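You operate a simulated robot arm through the tools that you are given. There is no shell and no other tool.

You run a simulated robot arm. Do the job below in one go: nothing can be reset, and whatever is moved stays where it is left.

Task
Set and lock both guides at the LOT 214 ticket's width.

The check looks at the end state, three seconds after you hand in, the way a careful person would. Anything else that was tipped, shoved, dropped, spilled or broken makes it a failure.

Robot
A 6-joint arm with a two-finger gripper, fixed in place. Base frame: the origin is at the foot of the arm, x ahead of it, y to its left, z up; the work surface is at about z = 960. Lengths are in mm, angles in degrees, forces in N, time in s.
With the tool pointing down near the work surface it reaches from about 380 to 860 mm from the base axis. Its first joint turns from -166.0 to 166.0 degrees. Payload 2.45 kg.
The tool frame sits at the grasp point between the pads (the TCP): z along the fingers, y along the line on which they close. The tips reach 20 mm beyond it. Largest opening 140 mm; the body of the gripper starts 168 mm behind the TCP.
Orientation is told as [roll, pitch, yaw] about the base's x, y, z axes, in that order, counted from this pose: with the fingers straight down and closing along the base's y, the tool's x points along the base's -x, its y along +y and its z along -z.

Tools
- The arm moves only by the tool move_arm. Its argument "rows" is text: rows parted by semicolons, each of 7 numbers parted by spaces: the turn, a rotation vector about the tool's x, y, z in degrees, then the shift along the tool's x, y, z in mm, then the closure, from 0 (fully open) to 1 (shut). In form: ax ay az tx ty tz hand; .... A call has 1 to 20 rows; each row is the pose to reach, as a shift and turn from the pose commanded when the call began, along the tool's axes at that moment. A row lasts 0.2 s, in which the tool goes at most 50 mm and 8.6 degrees; a call with a longer step from one row to the next is refused whole, and so is a gripper value outside its range. Where a pose cannot be reached the arm comes as near as it can. A force on the tool above 40 N (or 10 N above the force at the start of the call, whichever is more), or a blocked arm, ends the call early, and 0.2 s more pass. Each finger travels about 45 mm/s and halts on what it meets, pressing with about 45 N; the grip force reading is that of the motor and also rises with nothing between the fingers. The clock runs only during rows and for 0.2 s after the last one: add rows that repeat a pose to give the fingers time. It gives the time, the measured TCP pose, the force on the tool (base axes), the opening and the grip force at its end, in the units of the frame above (readings bear some noise), with the torque about the TCP (base axes, N m) and any sound that the robot's microphone picked up.
- Cameras (640 x 400 px; columns grow to the right, rows downward): "scene" is fixed at [51.4, -500.5, 1689]; the picture's right is [-0.71, -0.70, 0.00], its down [-0.66, 0.66, -0.36] and it looks along [0.25, -0.25, -0.93] (base axes); focal length 214 px, centre (320, 200). "wrist" rides on the gripper at [78, 11, -209] in the tool frame; the picture's right is [-0.14, 0.99, 0.00], its down [-0.92, -0.13, -0.37] and it looks along [-0.36, -0.05, 0.93] (tool axes); focal length 280 px, centre (320, 200). There is no depth. A picture from a camera that has moved, and an enlarged one, comes with that camera's place and axes in the base frame and with its lens.
- capture(camera): a new picture of that camera. It takes no simulated time.
- lift_body(by): slides the trunk up (or, below 0, down) by that many mm; the arm rides with it, the base frame stays. It gives what a move gives, with no picture.
- enlarge(camera, box): a new picture of the part [left, top, right, bottom] of that camera's present view, enlarged. It takes no simulated time.
- finish_job(): hands the job in; it is judged then, once.

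Places have to be worked out from the pictures, the camera data and where the tool is seen. Open the gripper and draw the arm clear of the work before you hand the job in, unless the task says otherwise.

The tools are called after "Call:" by a JSON object that holds its "method" and its "body". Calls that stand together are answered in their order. move_arm: Moves the arm, as the interface text tells. Its arguments: {"type":"object","properties":{"rows":{"type":"string"}},"required":["rows"]} The other tools are called the same way: lift_body (by) slides the trunk up or down; capture (camera) takes a picture; enlarge (camera, box) takes an enlarged picture of a part of a camera's view; finish_job () hands the job in.

At the start:

```text
time: 0.0
position: [573.0, -169.3, 1255.4]
orientation: [0.0, 0.0, 0.0]
force: [-0.3, 0.2, -0.1]
ft_torque: [-0.01, 0.0, 0.01]
finger_gap: 140.1
gripper_force: 0.0
trunk travel left (down, up): [-125.0, 105.0]
```

scene: 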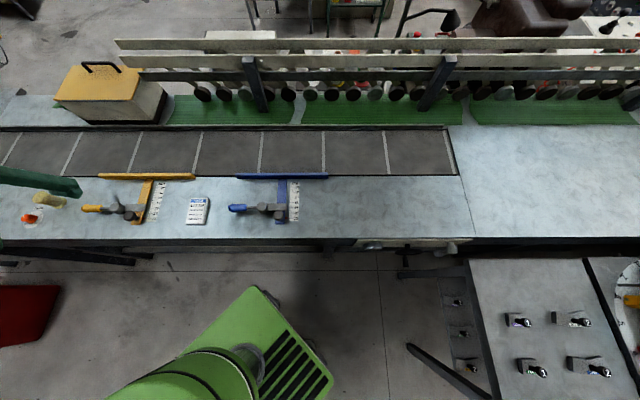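
wrist: 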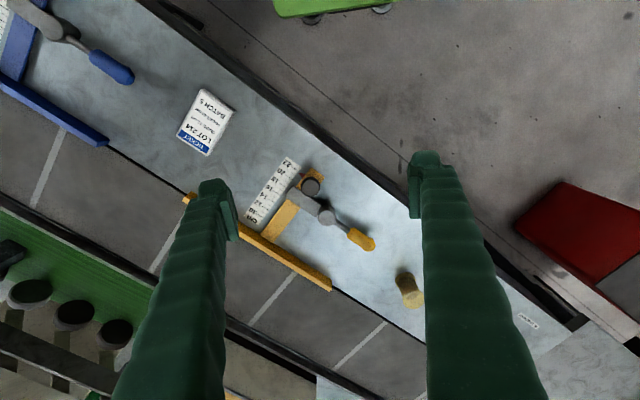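

I begin by looking closely at the ticket and the two guides in both cameras.

Call:
{"method": "enlarge", "body": {"camera": "wrist", "box": [160, 80, 260, 170]}}

Call:
{"method": "enlarge", "body": {"camera": "wrist", "box": [220, 140, 400, 300]}}

Call:
{"method": "enlarge", "body": {"camera": "wrist", "box": [0, 0, 160, 160]}}

Call:
{"method": "enlarge", "body": {"camera": "scene", "box": [60, 160, 220, 250]}}

Call:
{"method": "enlarge", "body": {"camera": "scene", "box": [200, 160, 360, 250]}}

```text
4.44 times, centred on (210, 125) of wrist
camera zoom: at [492.8, -159.2, 1465.8], right [0.14, 0.99, 0.0], down [0.92, -0.13, 0.37], along [0.36, -0.05, -0.93], focal length 1246 px, centre (809, 533)
```

zoom: 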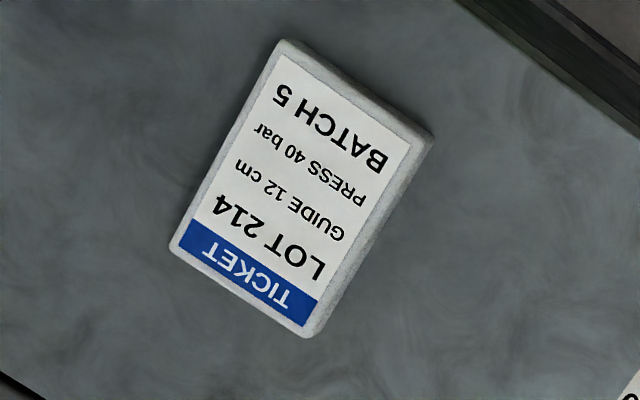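

```text
2.50 times, centred on (310, 220) of wrist
camera zoom: at [492.8, -159.2, 1465.8], right [0.14, 0.99, 0.0], down [0.92, -0.13, 0.37], along [0.36, -0.05, -0.93], focal length 701 px, centre (345, 150)
```

zoom: 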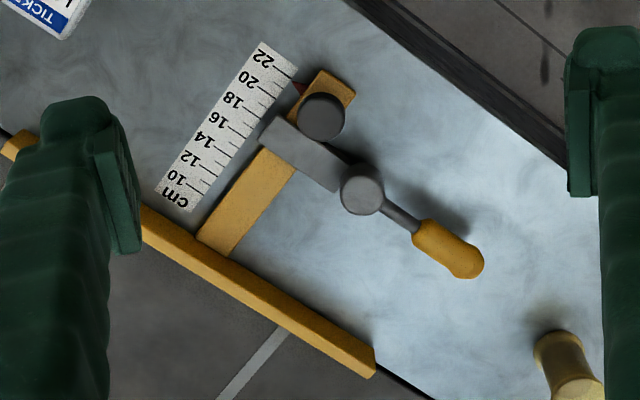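

```text
2.50 times, centred on (80, 80) of wrist
camera zoom: at [492.8, -159.2, 1465.8], right [0.14, 0.99, 0.0], down [0.92, -0.13, 0.37], along [0.36, -0.05, -0.93], focal length 701 px, centre (920, 500)
```

zoom: 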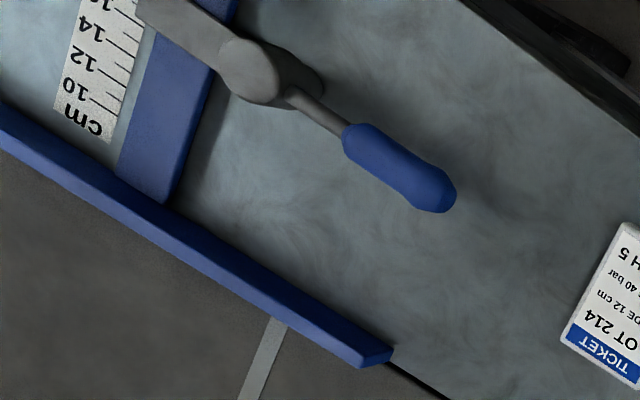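

```text
4.00 times, centred on (140, 205) of scene
camera zoom: at [51.4, -500.5, 1689.0], right [-0.71, -0.7, 0.0], down [-0.66, 0.66, -0.36], along [0.25, -0.25, -0.93], focal length 858 px, centre (1040, 180)
```

zoom: 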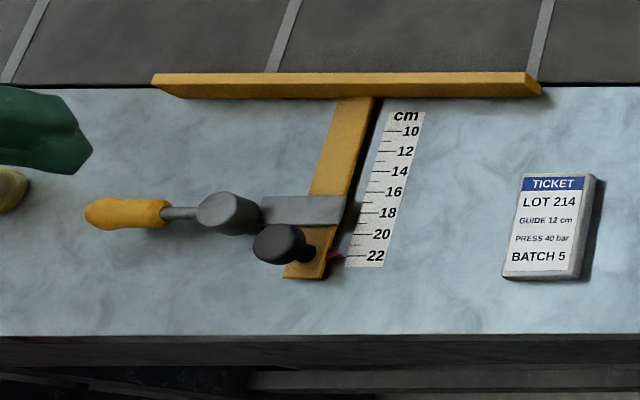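

```text
4.00 times, centred on (280, 205) of scene
camera zoom: at [51.4, -500.5, 1689.0], right [-0.71, -0.7, 0.0], down [-0.66, 0.66, -0.36], along [0.25, -0.25, -0.93], focal length 858 px, centre (480, 180)
```

zoom: 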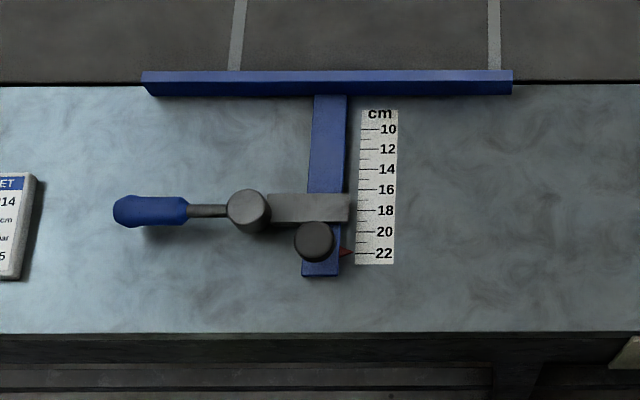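

The ticket reads "GUIDE 12 cm", and both red pointers are near 22, so each slide has to go about 100 mm toward the conveyor. I'm moving the wrist camera down over the yellow guide, staying well above it, to understand the clamp.

Call:
{"method": "move_arm", "body": {"rows": "0 0 0 -10 -9 39 0; 0 0 0 -19 -18 78 0; 0 0 0 -28 -27 117 0; 0 0 0 -37 -36 155 0; 0 0 0 -37 -36 155 0"}}

Call:
{"method": "capture", "body": {"camera": "wrist"}}

Call:
{"method": "enlarge", "body": {"camera": "scene", "box": [0, 160, 160, 250]}}

```text
time: 1.2
position: [608.1, -210.2, 1099.6]
orientation: [0.0, -0.1, 0.0]
force: [0.8, -0.1, 0.4]
ft_torque: [0.01, 0.0, -0.02]
finger_gap: 140.0
gripper_force: 0.2
trunk travel left (down, up): [-125.0, 105.0]
```

```text
taken
camera wrist: at [529.4, -197.9, 1308.6], right [0.14, 0.99, 0.0], down [0.92, -0.13, 0.37], along [0.37, -0.05, -0.93], focal length 280 px, centre (320, 200)
```

wrist: 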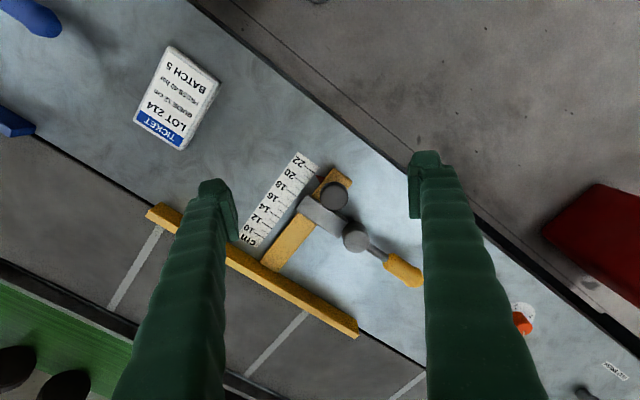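

```text
4.00 times, centred on (80, 205) of scene
camera zoom: at [51.4, -500.5, 1689.0], right [-0.71, -0.7, 0.0], down [-0.66, 0.66, -0.36], along [0.25, -0.25, -0.93], focal length 858 px, centre (1280, 180)
```

zoom: 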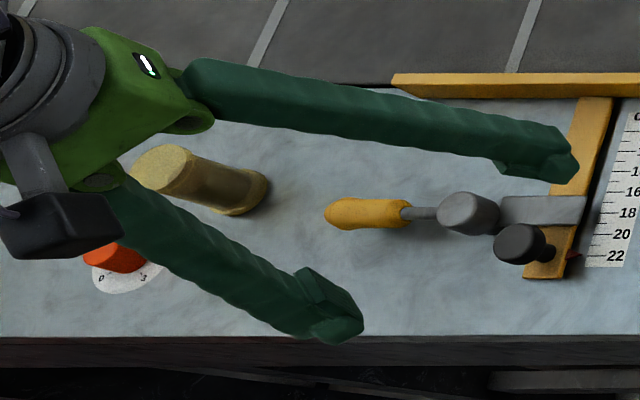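

Position is as planned. I'm zooming into the clamp and ruler from this closer view.

Call:
{"method": "enlarge", "body": {"camera": "wrist", "box": [230, 140, 430, 300]}}

Call:
{"method": "enlarge", "body": {"camera": "scene", "box": [90, 180, 180, 240]}}

Call:
{"method": "enlarge", "body": {"camera": "scene", "box": [220, 170, 310, 230]}}

```text
2.50 times, centred on (330, 220) of wrist
camera zoom: at [529.4, -197.9, 1308.6], right [0.14, 0.99, 0.0], down [0.92, -0.13, 0.37], along [0.37, -0.05, -0.93], focal length 701 px, centre (295, 150)
```

zoom: 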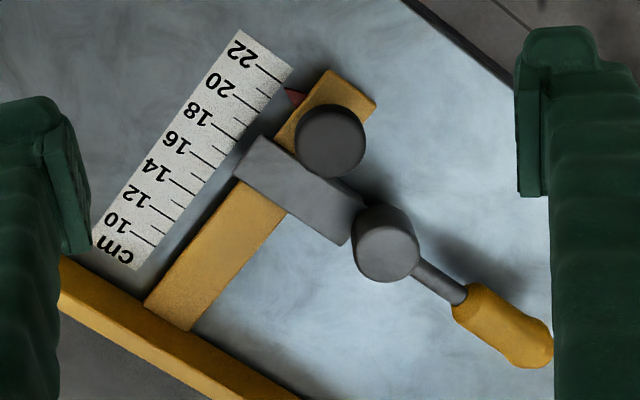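

```text
6.67 times, centred on (135, 210) of scene
camera zoom: at [51.4, -500.5, 1689.0], right [-0.71, -0.7, 0.0], down [-0.66, 0.66, -0.36], along [0.25, -0.25, -0.93], focal length 1430 px, centre (1553, 133)
```

zoom: 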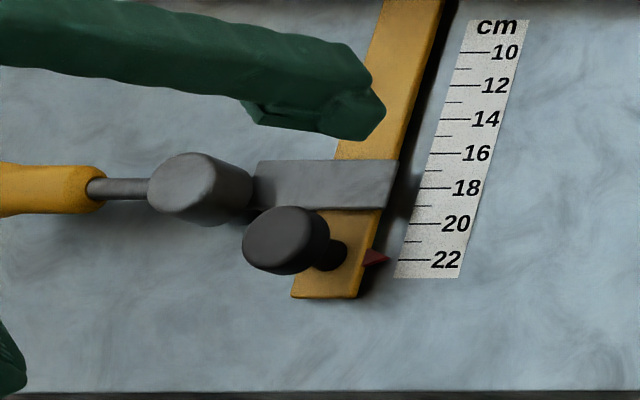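

```text
6.67 times, centred on (265, 200) of scene
camera zoom: at [51.4, -500.5, 1689.0], right [-0.71, -0.7, 0.0], down [-0.66, 0.66, -0.36], along [0.25, -0.25, -0.93], focal length 1430 px, centre (687, 200)
```

zoom: 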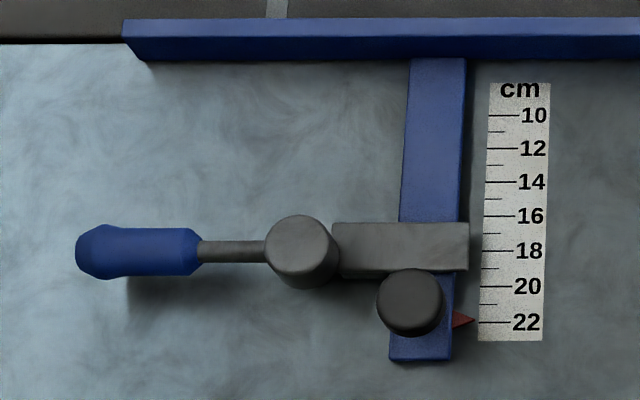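

The slide bar runs under a grey bridge that sits in line with a post and lever, and there's a knob at the bar's end. To judge heights, I'm turning the tool about 45° to line up with the guide, then will tilt for a low view.

Call:
{"method": "move_arm", "body": {"rows": "0 0 7.5 0 0 0 0; 0 0 15 0 0 0 0; 0 0 22.5 0 0 0 0; 0 0 30 0 0 0 0; 0 0 37.5 0 0 0 0; 0 0 45 0 0 0 0; 0 0 45 0 0 0 0"}}

Call:
{"method": "capture", "body": {"camera": "wrist"}}

```text
time: 2.8
position: [607.3, -206.0, 1100.3]
orientation: [-0.1, 0.0, -45.1]
force: [0.5, -0.3, 0.1]
ft_torque: [0.0, -0.01, 0.0]
finger_gap: 140.2
gripper_force: 0.0
trunk travel left (down, up): [-125.0, 105.0]
```

```text
taken
camera wrist: at [559.8, -142.9, 1309.9], right [0.8, 0.6, 0.0], down [0.56, -0.74, 0.37], along [0.22, -0.29, -0.93], focal length 280 px, centre (320, 200)
```

wrist: 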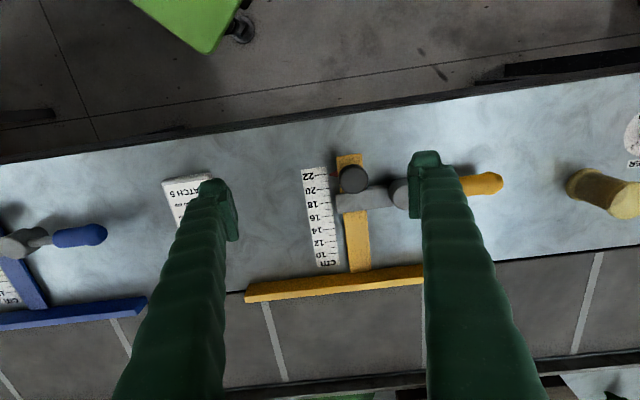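

The view is now aligned with the guide. I'm tilting the tool 40° so the wrist camera looks along the slide at a low angle, with the fingers kept outside the table edge and above the parts.

Call:
{"method": "move_arm", "body": {"rows": "0 -8 0 10 8 10 0; 0 -16 0 20 16 25 0; 0 -24 0 30 24 40 0; 0 -32 0 39 34 52 0; 0 -40 0 39 34 65 0; 0 -40 0 39 34 65 0"}}

Call:
{"method": "capture", "body": {"camera": "wrist"}}

```text
time: 4.2
position: [605.3, -153.9, 1036.8]
orientation: [0.0, -40.1, -44.9]
force: [-0.5, 0.5, -0.1]
ft_torque: [-0.02, 0.01, -0.02]
finger_gap: 139.9
gripper_force: 0.0
out of reach, approached as far as the arm can: row 3, 4
trunk travel left (down, up): [-125.0, 105.0]
```

```text
taken
camera wrist: at [473.8, -8.1, 1146.8], right [0.77, 0.63, 0.09], down [0.24, -0.42, 0.87], along [0.59, -0.66, -0.48], focal length 280 px, centre (320, 200)
```

wrist: 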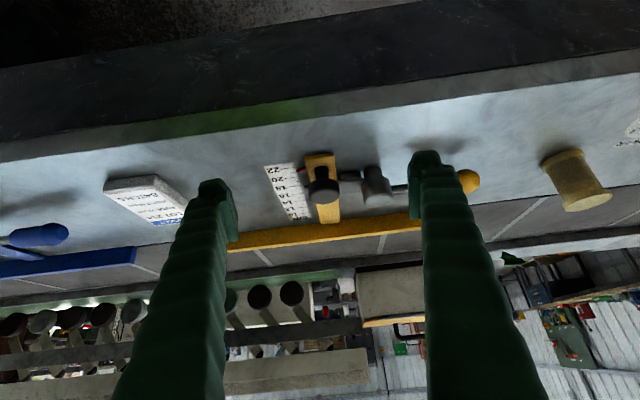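

Call:
{"method": "enlarge", "body": {"camera": "wrist", "box": [240, 130, 480, 260]}}

Call:
{"method": "enlarge", "body": {"camera": "wrist", "box": [260, 140, 420, 240]}}

```text
2.67 times, centred on (360, 195) of wrist
camera zoom: at [473.8, -8.1, 1146.8], right [0.77, 0.63, 0.09], down [0.24, -0.42, 0.87], along [0.59, -0.66, -0.48], focal length 748 px, centre (213, 213)
```

zoom: 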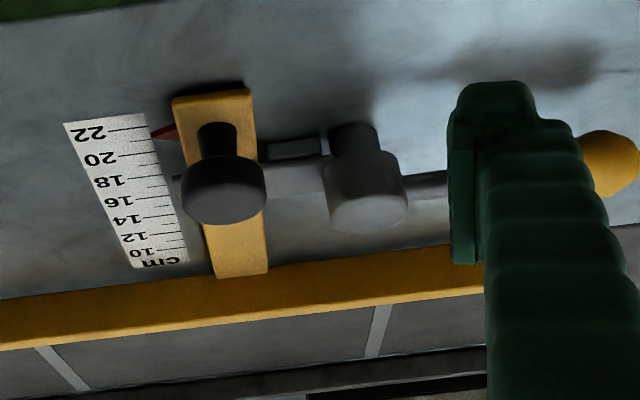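

```text
4.00 times, centred on (340, 190) of wrist
camera zoom: at [473.8, -8.1, 1146.8], right [0.77, 0.63, 0.09], down [0.24, -0.42, 0.87], along [0.59, -0.66, -0.48], focal length 1122 px, centre (240, 240)
```

zoom: 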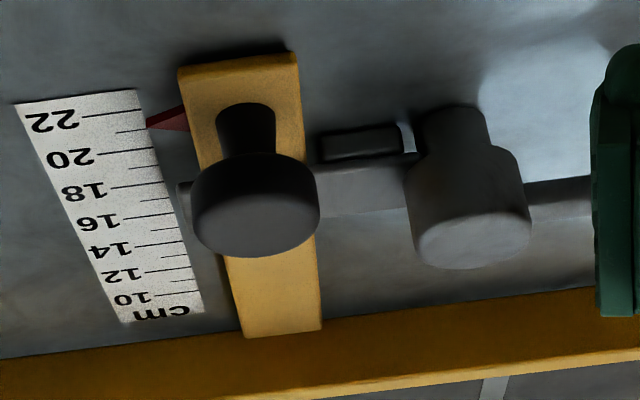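

The picture is upside down here. A hub on a post carries the grey arm over the bar on one side and the lever rod on the other, and the knob stands on the bar. I'll raise and untilt, then look from the side, along the table.

Call:
{"method": "move_arm", "body": {"rows": "0 8 0 -10 0 -12 0; 0 16 0 -20 0 -24 0; 0 24 0 -30 0 -36 0; 0 32 0 -40 0 -48 0; 0 40 0 -51 0 -61 0; 0 40 0 -51 0 -61 0"}}

```text
time: 5.6
position: [603.4, -153.4, 1116.3]
orientation: [0.0, 0.0, -45.0]
force: [0.3, 0.3, 0.9]
ft_torque: [-0.02, 0.01, -0.02]
finger_gap: 140.0
gripper_force: 0.0
out of reach, approached as far as the arm can: row 2, 3
trunk travel left (down, up): [-125.0, 105.0]
```

Now I'm turning 90° and shifting so the camera will look along the table toward the lever.

Call:
{"method": "move_arm", "body": {"rows": "0 0 -7.5 -6 -8 0 0; 0 0 -15 -12 -15 0 0; 0 0 -22.5 -18 -23 0 0; 0 0 -30 -25 -30 0 0; 0 0 -37.5 -31 -38 0 0; 0 0 -45 -37 -46 0 0; 0 0 -52.5 -43 -53 0 0; 0 0 -60 -49 -61 0 0; 0 0 -67.5 -55 -69 0 0; 0 0 -75 -62 -76 0 0; 0 0 -82.5 -68 -84 0 0; 0 0 -90 -74 -92 0 0; 0 0 -90 -74 -92 0 0"}}

Call:
{"method": "capture", "body": {"camera": "wrist"}}

```text
time: 8.4
position: [590.3, -273.6, 1116.1]
orientation: [0.0, 0.0, 45.1]
force: [0.6, 0.0, -1.0]
ft_torque: [0.01, 0.01, 0.01]
finger_gap: 140.4
gripper_force: 0.0
trunk travel left (down, up): [-125.0, 105.0]
```

```text
taken
camera wrist: at [527.9, -321.6, 1324.7], right [-0.6, 0.8, 0.0], down [0.74, 0.56, 0.37], along [0.29, 0.22, -0.93], focal length 280 px, centre (320, 200)
```

wrist: 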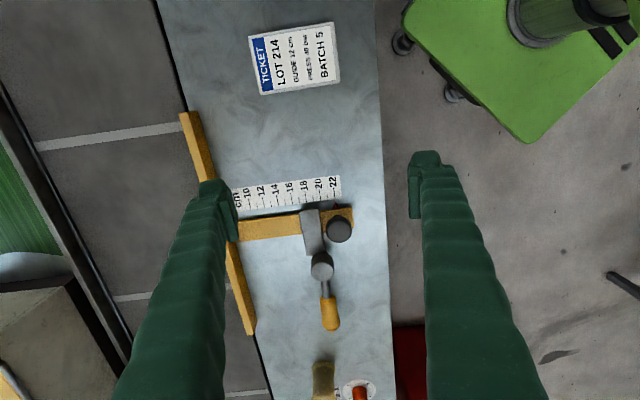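

From here I tilt 40° toward the guide and lower to about z 1040 for a side view along the table.

Call:
{"method": "move_arm", "body": {"rows": "0 -8 0 -3 0 15 0; 0 -16 0 -6 0 30 0; 0 -24 0 -9 0 45 0; 0 -32 0 -12 0 60 0; 0 -40 0 -14 0 76 0; 0 -40 0 -14 0 76 0"}}

Call:
{"method": "capture", "body": {"camera": "wrist"}}

Call:
{"method": "enlarge", "body": {"camera": "wrist", "box": [220, 130, 420, 255]}}

```text
time: 9.8
position: [603.1, -264.2, 1039.7]
orientation: [0.0, -40.0, 45.0]
force: [-0.6, 0.0, 0.4]
ft_torque: [0.03, 0.0, -0.02]
finger_gap: 139.8
gripper_force: 0.0
trunk travel left (down, up): [-125.0, 105.0]
```

```text
taken
camera wrist: at [456.4, -393.2, 1149.1], right [-0.63, 0.78, 0.09], down [0.42, 0.24, 0.88], along [0.66, 0.58, -0.48], focal length 280 px, centre (320, 200)
```

wrist: 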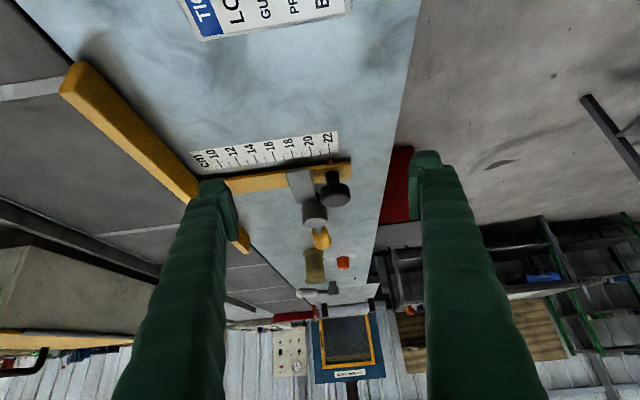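

```text
3.20 times, centred on (320, 192) of wrist
camera zoom: at [456.4, -393.2, 1149.1], right [-0.63, 0.78, 0.09], down [0.42, 0.24, 0.88], along [0.66, 0.58, -0.48], focal length 897 px, centre (320, 224)
```

zoom: 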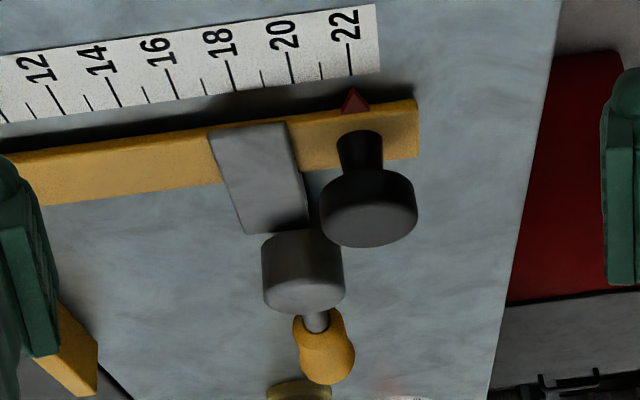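

The arm sits flush on the bar, the knob is about Ø34 with its top near z 998, and the pointer reads about 22. I'm straightening the tool above the knob at roughly (650, -198), with the fingers closing along the slide direction.

Call:
{"method": "move_arm", "body": {"rows": "0 8 0 -15 3 7 0; 0 16 0 -29 6 14 0.1; 0 24 0 -44 8 21 0.2; 0 32 0 -59 11 28 0.3; 0 40 0 -74 14 36 0.4; 0 40 0 -74 14 36 0.4; 0 40 0 -74 14 36 0.4"}}

Call:
{"method": "capture", "body": {"camera": "wrist"}}

Call:
{"method": "enlarge", "body": {"camera": "scene", "box": [60, 160, 220, 250]}}

```text
time: 11.4
position: [651.1, -196.1, 1058.6]
orientation: [0.1, 0.0, 45.0]
force: [0.0, 0.5, 1.1]
ft_torque: [-0.03, -0.02, -0.01]
finger_gap: 84.3
gripper_force: 0.0
trunk travel left (down, up): [-125.0, 105.0]
```

```text
taken
camera wrist: at [586.9, -243.1, 1269.1], right [-0.6, 0.8, 0.0], down [0.74, 0.56, 0.37], along [0.29, 0.22, -0.93], focal length 280 px, centre (320, 200)
```

wrist: 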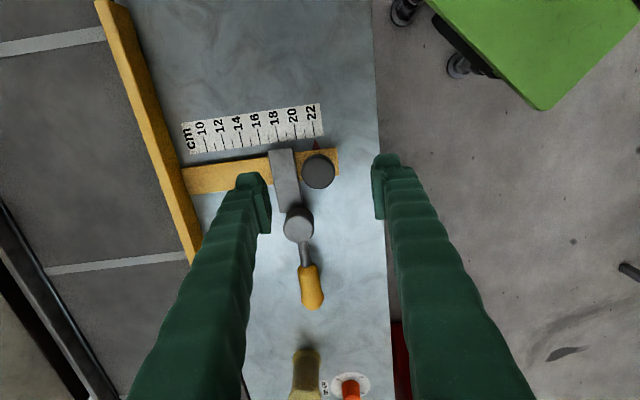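

```text
4.00 times, centred on (140, 205) of scene
camera zoom: at [51.4, -500.5, 1689.0], right [-0.71, -0.7, 0.0], down [-0.66, 0.66, -0.36], along [0.25, -0.25, -0.93], focal length 858 px, centre (1040, 180)
```

zoom: 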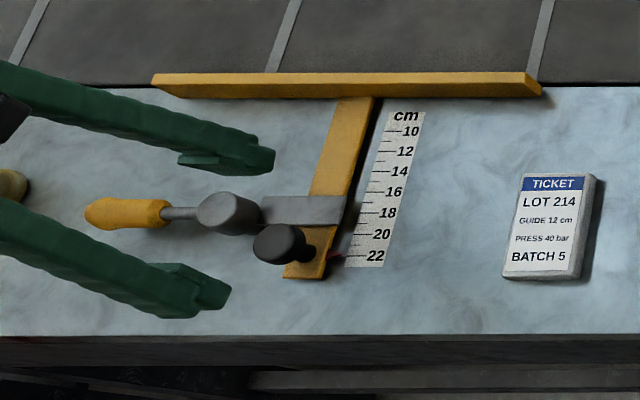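

The knob sits centred between the fingers, about 2–3 mm off along the table. I'm going down so the tips reach about z 983, above the arm plate, without gripping yet.

Call:
{"method": "move_arm", "body": {"rows": "0 0 0 1 0 20 0.4; 0 0 0 2 0 40 0.4; 0 0 0 2.5 0 50 0.4; 0 0 0 2.5 0 56 0.4; 0 0 0 2.5 0 56 0.4"}}

Call:
{"method": "capture", "body": {"camera": "wrist"}}

Call:
{"method": "enlarge", "body": {"camera": "scene", "box": [60, 160, 220, 250]}}

```text
time: 12.6
position: [647.1, -197.9, 1003.9]
orientation: [0.0, -0.1, 45.0]
force: [0.9, -0.8, -0.3]
ft_torque: [0.0, 0.01, -0.03]
finger_gap: 84.1
gripper_force: 0.2
trunk travel left (down, up): [-125.0, 105.0]
```

```text
taken
camera wrist: at [583.2, -245.2, 1213.2], right [-0.6, 0.8, 0.0], down [0.74, 0.56, 0.37], along [0.29, 0.22, -0.93], focal length 280 px, centre (320, 200)
```

wrist: 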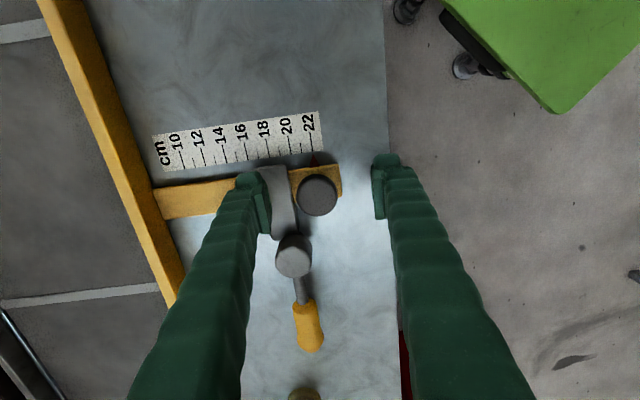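

```text
4.00 times, centred on (140, 205) of scene
camera zoom: at [51.4, -500.5, 1689.0], right [-0.71, -0.7, 0.0], down [-0.66, 0.66, -0.36], along [0.25, -0.25, -0.93], focal length 858 px, centre (1040, 180)
```

zoom: 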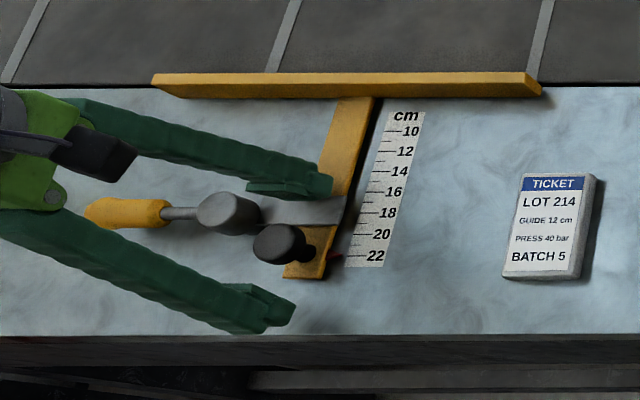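

The knob is between the fingers with no contact yet. I'm shifting 2 mm toward it and closing on it.

Call:
{"method": "move_arm", "body": {"rows": "0 0 0 0 -2 0 0.5; 0 0 0 0 -2 0 0.6; 0 0 0 0 -2 0 0.7; 0 0 0 0 -2 0 0.8; 0 0 0 0 -2 0 0.8; 0 0 0 0 -2 0 0.8"}}

Call:
{"method": "enlarge", "body": {"camera": "wrist", "box": [220, 100, 420, 260]}}

```text
time: 14.0
position: [649.2, -199.9, 1003.4]
orientation: [-0.1, 0.0, 45.1]
force: [5.4, -6.4, 0.3]
ft_torque: [-0.06, -0.06, -0.04]
finger_gap: 31.3
gripper_force: 42.3
trunk travel left (down, up): [-125.0, 105.0]
```

```text
2.50 times, centred on (320, 180) of wrist
camera zoom: at [585.2, -246.8, 1213.0], right [-0.6, 0.8, 0.0], down [0.74, 0.56, 0.37], along [0.3, 0.22, -0.93], focal length 701 px, centre (320, 250)
```

zoom: 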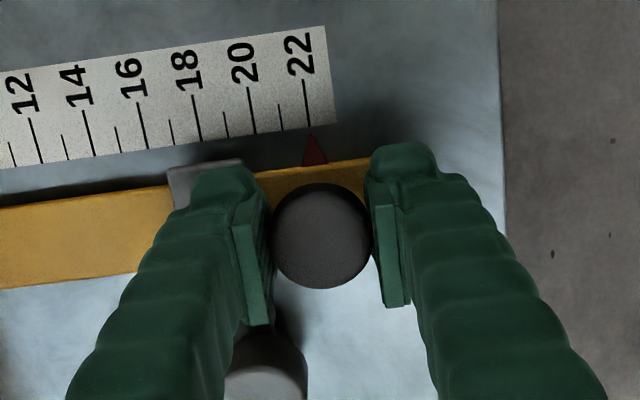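

The knob is gripped (31 mm). Now I test whether the slide moves, pushing gently 8 mm toward the conveyor.

Call:
{"method": "move_arm", "body": {"rows": "0 0 0 0 -2 0 0.8; 0 0 0 0 -4 0 0.8; 0 0 0 0 -6 0 0.8; 0 0 0 0 -8 0 0.8"}}

Call:
{"method": "enlarge", "body": {"camera": "wrist", "box": [220, 100, 420, 260]}}

```text
time: 15.0
position: [649.3, -199.1, 1004.1]
orientation: [0.5, 0.1, 45.0]
force: [-19.6, 30.6, -1.9]
ft_torque: [0.87, -0.17, -0.02]
finger_gap: 31.2
gripper_force: 45.2
trunk travel left (down, up): [-125.0, 105.0]
```

```text
2.50 times, centred on (320, 180) of wrist
camera zoom: at [587.3, -247.7, 1213.4], right [-0.6, 0.8, 0.01], down [0.74, 0.56, 0.36], along [0.29, 0.23, -0.93], focal length 701 px, centre (320, 250)
```

zoom: 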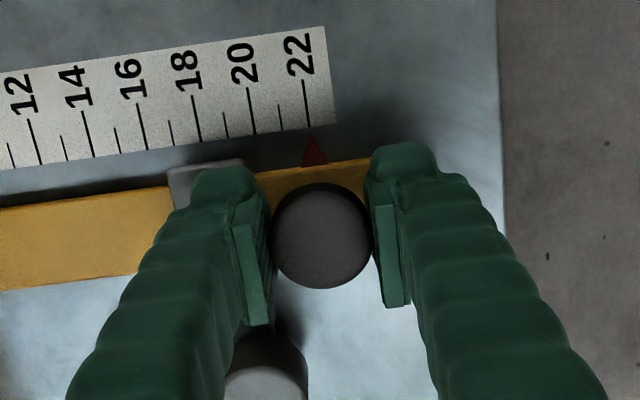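

The slide doesn't budge (36 N reaction), so the lever is locked. I return the command, open the fingers and rise.

Call:
{"method": "move_arm", "body": {"rows": "0 0 0 0 4 0 0.8; 0 0 0 0 8 0 0.7; 0 0 0 0 8 0 0.55; 0 0 0 0 8 0 0.4; 0 0 0 0 8 -20 0.4; 0 0 0 0 8 -50 0.4; 0 0 0 0 8 -80 0.3; 0 0 0 0 8 -110 0.2; 0 0 0 0 8 -110 0.2"}}

Call:
{"method": "capture", "body": {"camera": "wrist"}}

```text
time: 17.0
position: [649.8, -198.1, 1112.2]
orientation: [0.0, 0.0, 45.0]
force: [0.1, -0.1, 0.0]
ft_torque: [0.01, -0.01, 0.01]
finger_gap: 112.1
gripper_force: 0.1
trunk travel left (down, up): [-125.0, 105.0]
```

```text
taken
camera wrist: at [585.3, -245.9, 1320.8], right [-0.6, 0.8, 0.0], down [0.74, 0.56, 0.37], along [0.29, 0.22, -0.93], focal length 280 px, centre (320, 200)
```

wrist: 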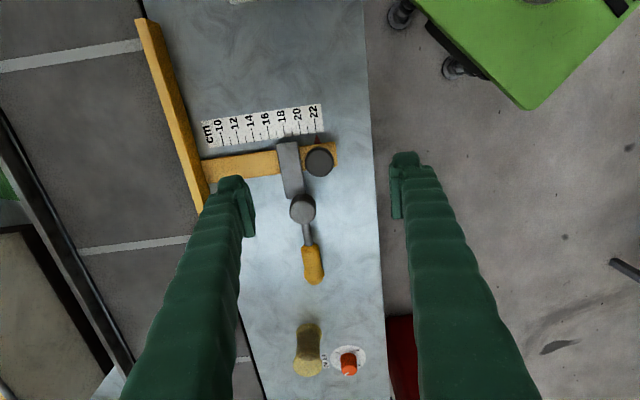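

The lever hub is at about (708, -182) and the handle's middle at about (770, -120, 994). I'm moving above the handle with the fingers straddling it.

Call:
{"method": "move_arm", "body": {"rows": "0 0 0 -35 -8 10 0.3; 0 0 0 -70 -15 20 0.4; 0 0 0 -105 -23 30 0.45; 0 0 0 -140 -30 45 0.45; 0 0 0 -140 -30 52 0.45; 0 0 0 -140 -30 52 0.45"}}

Call:
{"method": "capture", "body": {"camera": "wrist"}}

Call:
{"method": "enlarge", "body": {"camera": "scene", "box": [60, 160, 220, 250]}}

```text
time: 18.4
position: [771.8, -121.0, 1061.2]
orientation: [0.0, 0.0, 44.9]
force: [0.0, 0.5, -0.3]
ft_torque: [0.03, 0.03, 0.02]
finger_gap: 76.8
gripper_force: 0.1
trunk travel left (down, up): [-125.0, 105.0]
```

```text
taken
camera wrist: at [707.3, -168.4, 1270.6], right [-0.6, 0.8, 0.0], down [0.74, 0.56, 0.37], along [0.29, 0.22, -0.93], focal length 280 px, centre (320, 200)
```

wrist: 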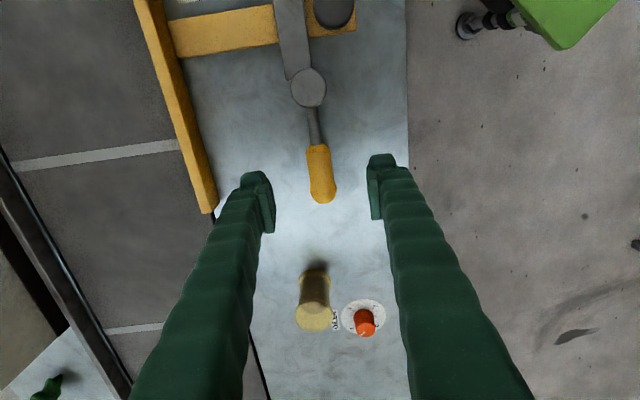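

```text
4.00 times, centred on (140, 205) of scene
camera zoom: at [51.4, -500.5, 1689.0], right [-0.71, -0.7, 0.0], down [-0.66, 0.66, -0.36], along [0.25, -0.25, -0.93], focal length 858 px, centre (1040, 180)
```

zoom: 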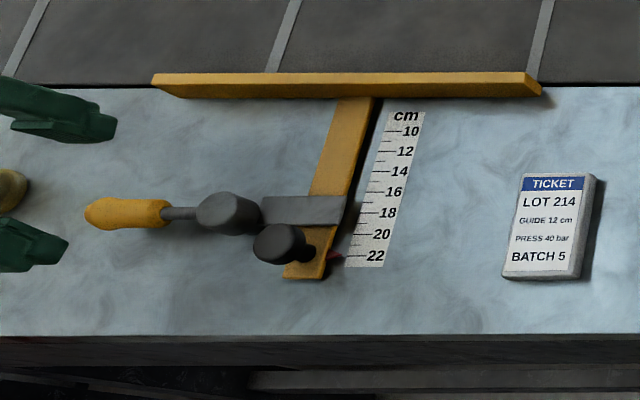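

The handle is centred under the grasp point. I'm descending to z 994 and then closing on it.

Call:
{"method": "move_arm", "body": {"rows": "0 0 0 0 0 25 0.5; 0 0 0 0 0 50 0.5; 0 0 0 0 0 62 0.5; 0 0 0 0 0 67 0.5; 0 0 0 0 0 67 0.6; 0 0 0 0 0 67 0.7; 0 0 0 0 0 67 0.8; 0 0 0 0 0 67 0.9; 0 0 0 0 0 67 0.9; 0 0 0 0 0 67 0.9"}}

Call:
{"method": "capture", "body": {"camera": "wrist"}}

```text
time: 20.6
position: [768.0, -121.9, 993.9]
orientation: [0.0, 0.0, 45.0]
force: [0.0, -0.5, -2.5]
ft_torque: [0.07, -0.09, 0.03]
finger_gap: 23.4
gripper_force: 44.5
trunk travel left (down, up): [-125.0, 105.0]
```

```text
taken
camera wrist: at [705.4, -169.6, 1203.7], right [-0.6, 0.8, 0.0], down [0.74, 0.56, 0.37], along [0.29, 0.22, -0.93], focal length 280 px, centre (320, 200)
```

wrist: 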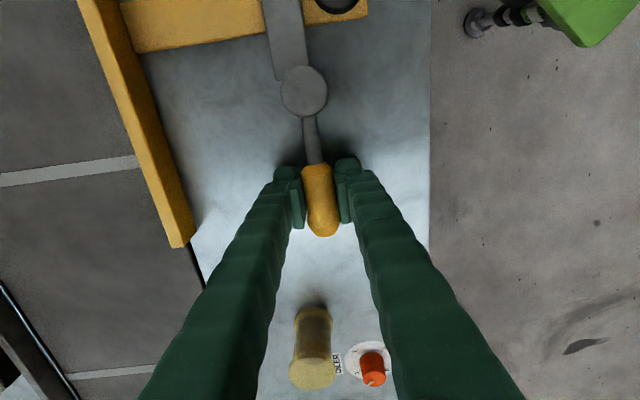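

The handle is held (23 mm) with almost no side load. I test a small swing toward the robot side, following the arc about the hub.

Call:
{"method": "move_arm", "body": {"rows": "0 0 -3 0.1 4.4 0 0.9; 0 0 -6 0.5 8.9 0 0.9; 0 0 -8 0.8 11.8 0 0.9; 0 0 -8 0.8 11.8 0 0.9"}}

Call:
{"method": "capture", "body": {"camera": "wrist"}}

```text
time: 21.6
position: [760.2, -114.9, 993.8]
orientation: [0.1, 0.0, 52.9]
force: [6.8, -9.8, -5.5]
ft_torque: [-0.17, 0.0, 0.65]
finger_gap: 23.4
gripper_force: 45.0
trunk travel left (down, up): [-125.0, 105.0]
```

```text
taken
camera wrist: at [704.2, -170.8, 1203.2], right [-0.71, 0.71, 0.0], down [0.66, 0.66, 0.37], along [0.26, 0.26, -0.93], focal length 280 px, centre (320, 200)
```

wrist: 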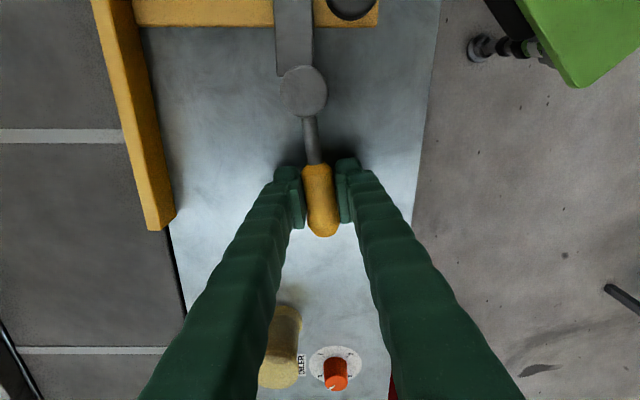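

The lever turns with modest drag (about 12 N) while the grey plate stays put, so the plate is a fixed bridge and the lever is the lock. I continue the swing toward the robot side.

Call:
{"method": "move_arm", "body": {"rows": "0 0 -8 0.8 11.8 0 0.9; 0 0 -16 3.3 23.4 0 0.9; 0 0 -24 7.3 34.6 0 0.9; 0 0 -32 12.9 45 0 0.9; 0 0 -32 12.9 45 0 0.9"}}

Call:
{"method": "enlarge", "body": {"camera": "scene", "box": [60, 160, 220, 250]}}

Call:
{"method": "capture", "body": {"camera": "wrist"}}

```text
time: 22.8
position: [718.1, -98.1, 992.3]
orientation: [-0.1, 0.0, 85.1]
force: [16.9, -25.2, -2.0]
ft_torque: [-0.57, -0.2, 1.33]
finger_gap: 23.8
gripper_force: 45.1
trunk travel left (down, up): [-125.0, 105.0]
```

```text
4.00 times, centred on (140, 205) of scene
camera zoom: at [51.4, -500.5, 1689.0], right [-0.71, -0.7, 0.0], down [-0.66, 0.66, -0.36], along [0.25, -0.25, -0.93], focal length 858 px, centre (1040, 180)
```

zoom: 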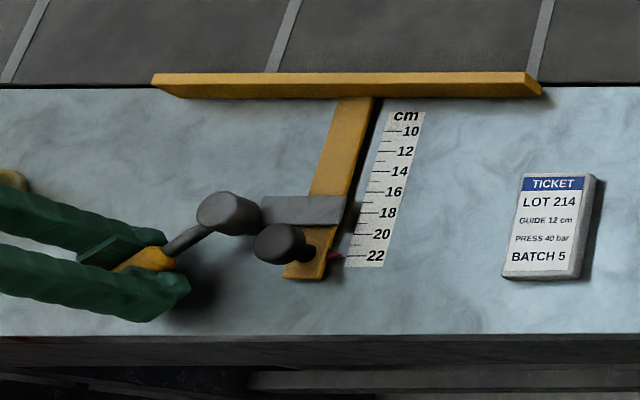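

```text
taken
camera wrist: at [699.4, -175.8, 1202.8], right [-0.98, 0.22, 0.0], down [0.21, 0.91, 0.37], along [0.08, 0.36, -0.93], focal length 280 px, centre (320, 200)
```

wrist: 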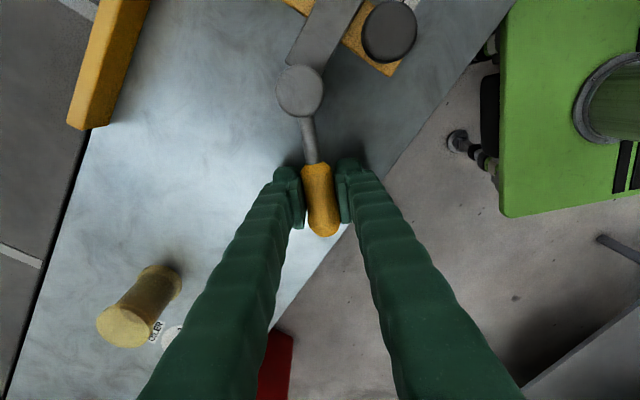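

The lever has followed to about 40°, with a radial pull showing that my arc radius was slightly large. The fit gives a hub at about (711, -179) and radius 81, so I continue with the corrected arc.

Call:
{"method": "move_arm", "body": {"rows": "0 0 -4 2.2 5.7 0 0.9; 0 0 -8 3.8 11.3 0 0.9; 0 0 -12 4.8 16.8 0 0.9; 0 0 -16 6.1 22.3 0 0.9; 0 0 -16 6.1 22.3 0 0.9"}}

Call:
{"method": "enlarge", "body": {"camera": "scene", "box": [60, 160, 220, 250]}}

```text
time: 24.0
position: [696.3, -102.0, 992.7]
orientation: [0.1, -0.2, 101.0]
force: [17.9, -10.2, -12.5]
ft_torque: [-0.01, -0.14, 1.4]
finger_gap: 24.2
gripper_force: 45.3
trunk travel left (down, up): [-125.0, 105.0]
```

```text
4.00 times, centred on (140, 205) of scene
camera zoom: at [51.4, -500.5, 1689.0], right [-0.71, -0.7, 0.0], down [-0.66, 0.66, -0.36], along [0.25, -0.25, -0.93], focal length 858 px, centre (1040, 180)
```

zoom: 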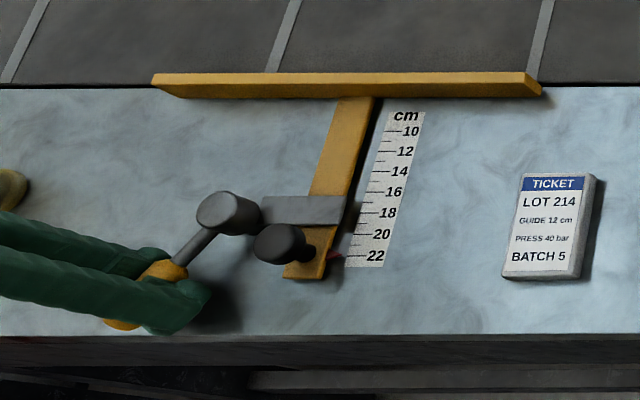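

The lever is at about 55° and still moving with about 16 N of drag. I continue the same arc toward 90°.

Call:
{"method": "move_arm", "body": {"rows": "0 0 -4 0.2 5.7 0 0.9; 0 0 -8 0.8 11.3 0 0.9; 0 0 -12 1.8 16.8 0 0.9; 0 0 -16 3.1 22.3 0 0.9; 0 0 -16 3.1 22.3 0 0.9"}}

Call:
{"method": "enlarge", "body": {"camera": "scene", "box": [60, 160, 220, 250]}}

```text
time: 25.4
position: [678.9, -106.1, 993.9]
orientation: [-0.4, 0.2, 116.8]
force: [15.7, 3.4, -21.8]
ft_torque: [-0.65, -0.67, -1.19]
finger_gap: 23.1
gripper_force: 45.4
trunk travel left (down, up): [-125.0, 105.0]
stopped in row 5: the force on the tool passed its limit at 40 N (the readings are from after the stop); the commanded pose is now the measured one
```

```text
4.00 times, centred on (140, 205) of scene
camera zoom: at [51.4, -500.5, 1689.0], right [-0.71, -0.7, 0.0], down [-0.66, 0.66, -0.36], along [0.25, -0.25, -0.93], focal length 858 px, centre (1040, 180)
```

zoom: 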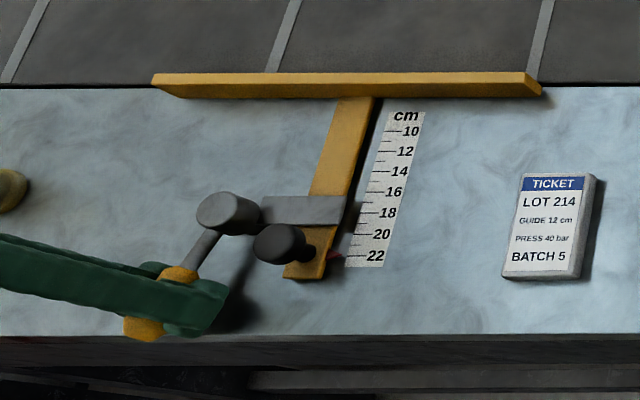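

The call stopped on force with the lever near 68°, perhaps at its end stop. I check how the handle sits in the fingers.

Call:
{"method": "capture", "body": {"camera": "wrist"}}

Call:
{"method": "enlarge", "body": {"camera": "scene", "box": [75, 190, 165, 250]}}

```text
taken
camera wrist: at [703.0, -180.6, 1202.6], right [-0.95, -0.32, -0.01], down [-0.3, 0.88, 0.37], along [-0.11, 0.35, -0.93], focal length 280 px, centre (320, 200)
```

wrist: 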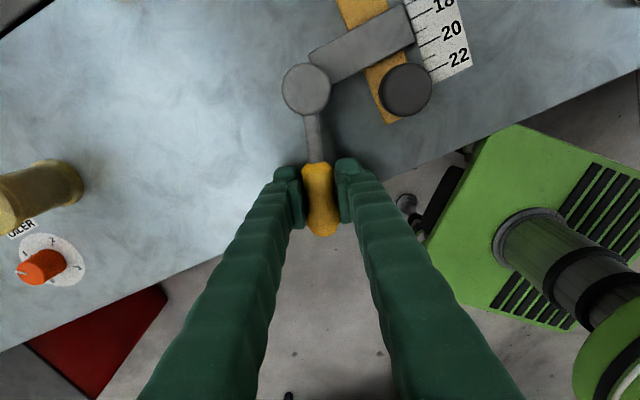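

```text
6.67 times, centred on (120, 220) of scene
camera zoom: at [51.4, -500.5, 1689.0], right [-0.71, -0.7, 0.0], down [-0.66, 0.66, -0.36], along [0.25, -0.25, -0.93], focal length 1430 px, centre (1653, 67)
```

zoom: 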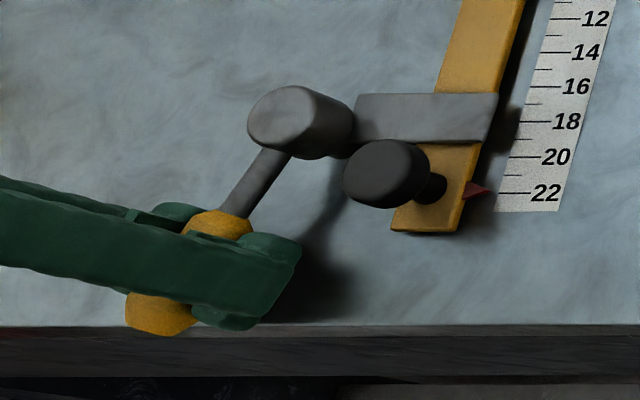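

The handle is still straight in the fingers. I try a small further swing to tell whether this is the stop.

Call:
{"method": "move_arm", "body": {"rows": "0 0 -2 0.5 2.8 0 0.9; 0 0 -4 0.8 5.6 0 0.9; 0 0 -6 1.2 8.4 0 0.9; 0 0 -8 1.8 11.2 0 0.9"}}

Call:
{"method": "enlarge", "body": {"camera": "scene", "box": [75, 190, 165, 250]}}

```text
time: 25.9
position: [679.5, -106.2, 993.2]
orientation: [-0.7, 0.2, 119.2]
force: [16.5, 5.2, -23.2]
ft_torque: [-0.55, -0.62, -1.19]
finger_gap: 24.5
gripper_force: 45.4
trunk travel left (down, up): [-125.0, 105.0]
stopped in row 2: the force on the tool passed its limit at 42 N (the readings are from after the stop); the commanded pose is now the measured one
```

```text
6.67 times, centred on (120, 220) of scene
camera zoom: at [51.4, -500.5, 1689.0], right [-0.71, -0.7, 0.0], down [-0.66, 0.66, -0.36], along [0.25, -0.25, -0.93], focal length 1430 px, centre (1653, 67)
```

zoom: 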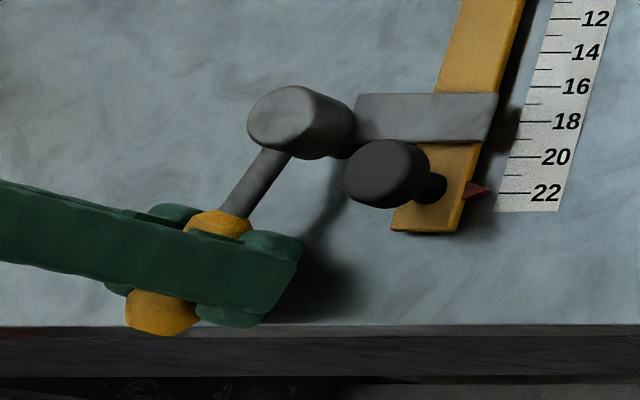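

It's a firm stop at about 68°, so the lever is fully released. I open, rise and check.

Call:
{"method": "move_arm", "body": {"rows": "0 0 0 0 0 0 0.8; 0 0 0 0 0 0 0.7; 0 0 0 0 0 0 0.55; 0 0 0 0 0 0 0.45; 0 0 0 0 0 -30 0.45; 0 0 0 0 0 -70 0.45; 0 0 0 0 0 -100 0.4; 0 0 0 0 0 -100 0.4"}}

Call:
{"method": "capture", "body": {"camera": "wrist"}}

Call:
{"method": "enlarge", "body": {"camera": "scene", "box": [60, 160, 220, 250]}}

```text
time: 27.7
position: [676.5, -105.1, 1098.2]
orientation: [-0.6, 0.3, 119.4]
force: [0.2, -0.2, 0.8]
ft_torque: [-0.01, 0.02, 0.04]
finger_gap: 84.1
gripper_force: 0.0
trunk travel left (down, up): [-125.0, 105.0]
```

```text
taken
camera wrist: at [701.7, -178.6, 1306.7], right [-0.93, -0.37, -0.01], down [-0.35, 0.86, 0.37], along [-0.12, 0.34, -0.93], focal length 280 px, centre (320, 200)
```

wrist: 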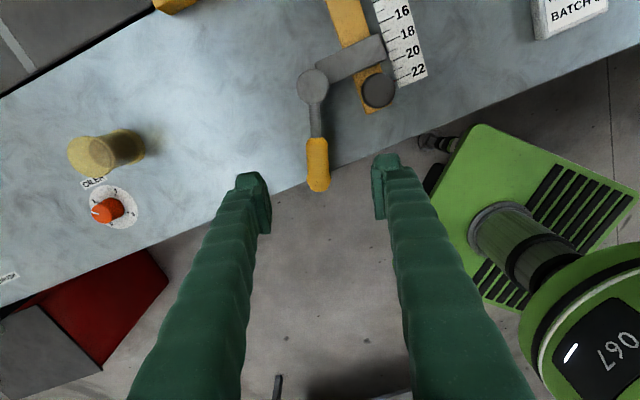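

```text
4.00 times, centred on (140, 205) of scene
camera zoom: at [51.4, -500.5, 1689.0], right [-0.71, -0.7, 0.0], down [-0.66, 0.66, -0.36], along [0.25, -0.25, -0.93], focal length 858 px, centre (1040, 180)
```

zoom: 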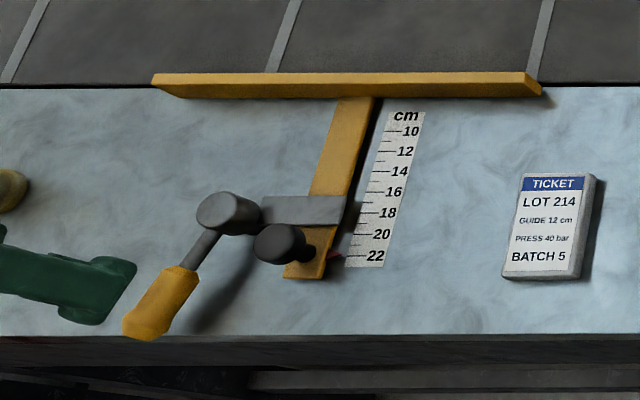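

The lever rests at its released stop and nothing else has moved. I turn back to 45° and go over the knob at (649, -200).

Call:
{"method": "move_arm", "body": {"rows": "0 0 7.4 7 7 0 0.4; 0 0 14.9 14 14 0 0.4; 0 0 22.3 21 21 0 0.4; 0 0 29.8 28 28 0 0.4; 0 0 37.2 35 35 10 0.4; 0 0 44.6 42 42 15 0.4; 0 0 52.1 49 49 20 0.4; 0 0 59.5 56 56 26 0.4; 0 0 67 63 63 32 0.4; 0 0 74.4 69.2 70.3 38 0.4; 0 0 74.4 69.2 70.3 38 0.4"}}

Call:
{"method": "capture", "body": {"camera": "wrist"}}

```text
time: 30.1
position: [648.3, -200.6, 1058.0]
orientation: [-0.5, -0.6, 44.9]
force: [0.4, -0.1, 0.2]
ft_torque: [-0.03, 0.03, 0.01]
finger_gap: 83.9
gripper_force: 0.0
trunk travel left (down, up): [-125.0, 105.0]
```

```text
taken
camera wrist: at [581.7, -249.1, 1265.8], right [-0.6, 0.8, -0.01], down [0.74, 0.56, 0.38], along [0.31, 0.22, -0.93], focal length 280 px, centre (320, 200)
```

wrist: 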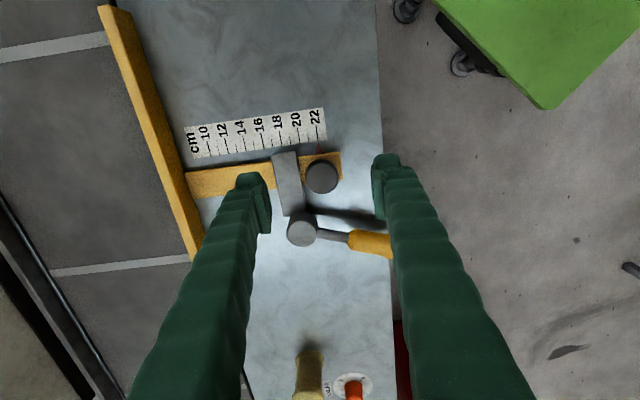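

The knob is centred again and the lever handle stays clear of the fingers. I descend, level the small tilt and grip the knob.

Call:
{"method": "move_arm", "body": {"rows": "-0.5 0.6 0 0 0 25 0.4; -0.5 0.6 0 0 0 45 0.4; -0.5 0.6 0 0 0 54 0.4; -0.5 0.6 0 0 0 54 0.5; -0.5 0.6 0 0 0 54 0.6; -0.5 0.6 0 0 0 54 0.7; -0.5 0.6 0 0 0 54 0.8; -0.5 0.6 0 0 0 54 0.85; -0.5 0.6 0 0 0 54 0.85; -0.5 0.6 0 0 0 54 0.85"}}

Call:
{"method": "enlarge", "body": {"camera": "wrist", "box": [220, 100, 420, 260]}}

```text
time: 32.3
position: [649.4, -201.1, 1004.3]
orientation: [0.0, 0.1, 44.9]
force: [-0.8, 0.2, -0.7]
ft_torque: [0.03, -0.04, 0.03]
finger_gap: 31.2
gripper_force: 44.9
trunk travel left (down, up): [-125.0, 105.0]
```

```text
2.50 times, centred on (320, 180) of wrist
camera zoom: at [585.5, -249.4, 1213.5], right [-0.6, 0.8, 0.0], down [0.74, 0.56, 0.37], along [0.29, 0.22, -0.93], focal length 701 px, centre (320, 250)
```

zoom: 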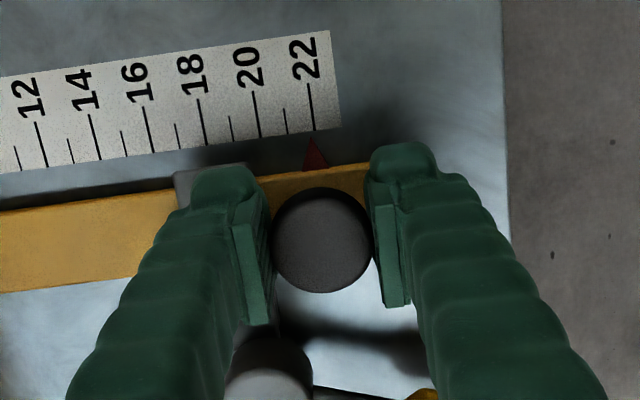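

The slide seems to have centred itself freely with no residual force. I push 10 mm toward the conveyor to confirm.

Call:
{"method": "move_arm", "body": {"rows": "0 0 0 0 -3 0 0.85; 0 0 0 0 -6 0 0.85; 0 0 0 0 -10 0 0.85; 0 0 0 0 -10 0 0.85"}}

Call:
{"method": "enlarge", "body": {"camera": "wrist", "box": [220, 100, 420, 260]}}

Call:
{"method": "enlarge", "body": {"camera": "scene", "box": [60, 160, 220, 250]}}

```text
time: 33.3
position: [656.7, -208.9, 1004.4]
orientation: [-0.1, 0.0, 44.9]
force: [-2.2, 0.1, 1.1]
ft_torque: [-0.25, 0.3, -0.01]
finger_gap: 31.5
gripper_force: 45.2
trunk travel left (down, up): [-125.0, 105.0]
```

```text
2.50 times, centred on (320, 180) of wrist
camera zoom: at [592.5, -256.5, 1213.5], right [-0.6, 0.8, 0.0], down [0.74, 0.56, 0.37], along [0.29, 0.22, -0.93], focal length 701 px, centre (320, 250)
```

zoom: 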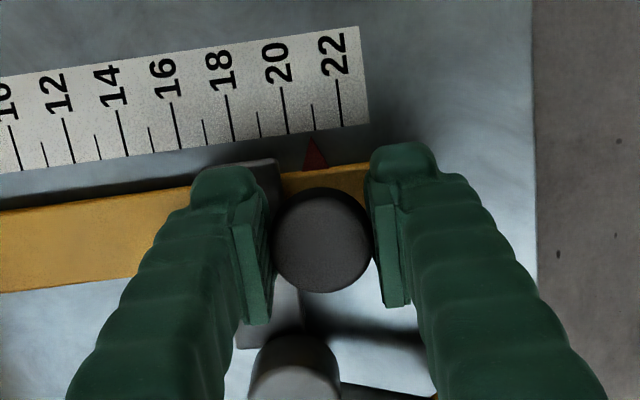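

```text
4.00 times, centred on (140, 205) of scene
camera zoom: at [51.4, -500.5, 1689.0], right [-0.71, -0.7, 0.0], down [-0.66, 0.66, -0.36], along [0.25, -0.25, -0.93], focal length 858 px, centre (1040, 180)
```

zoom: 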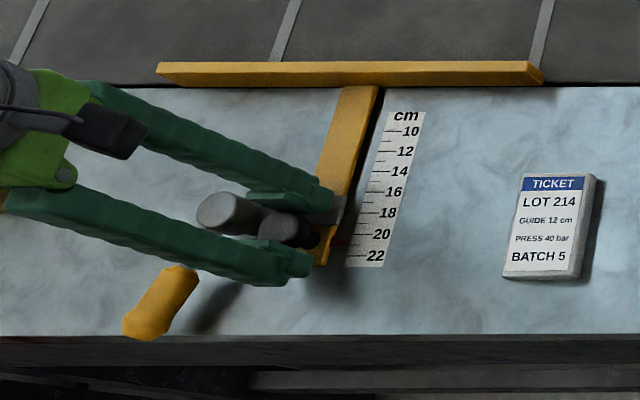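

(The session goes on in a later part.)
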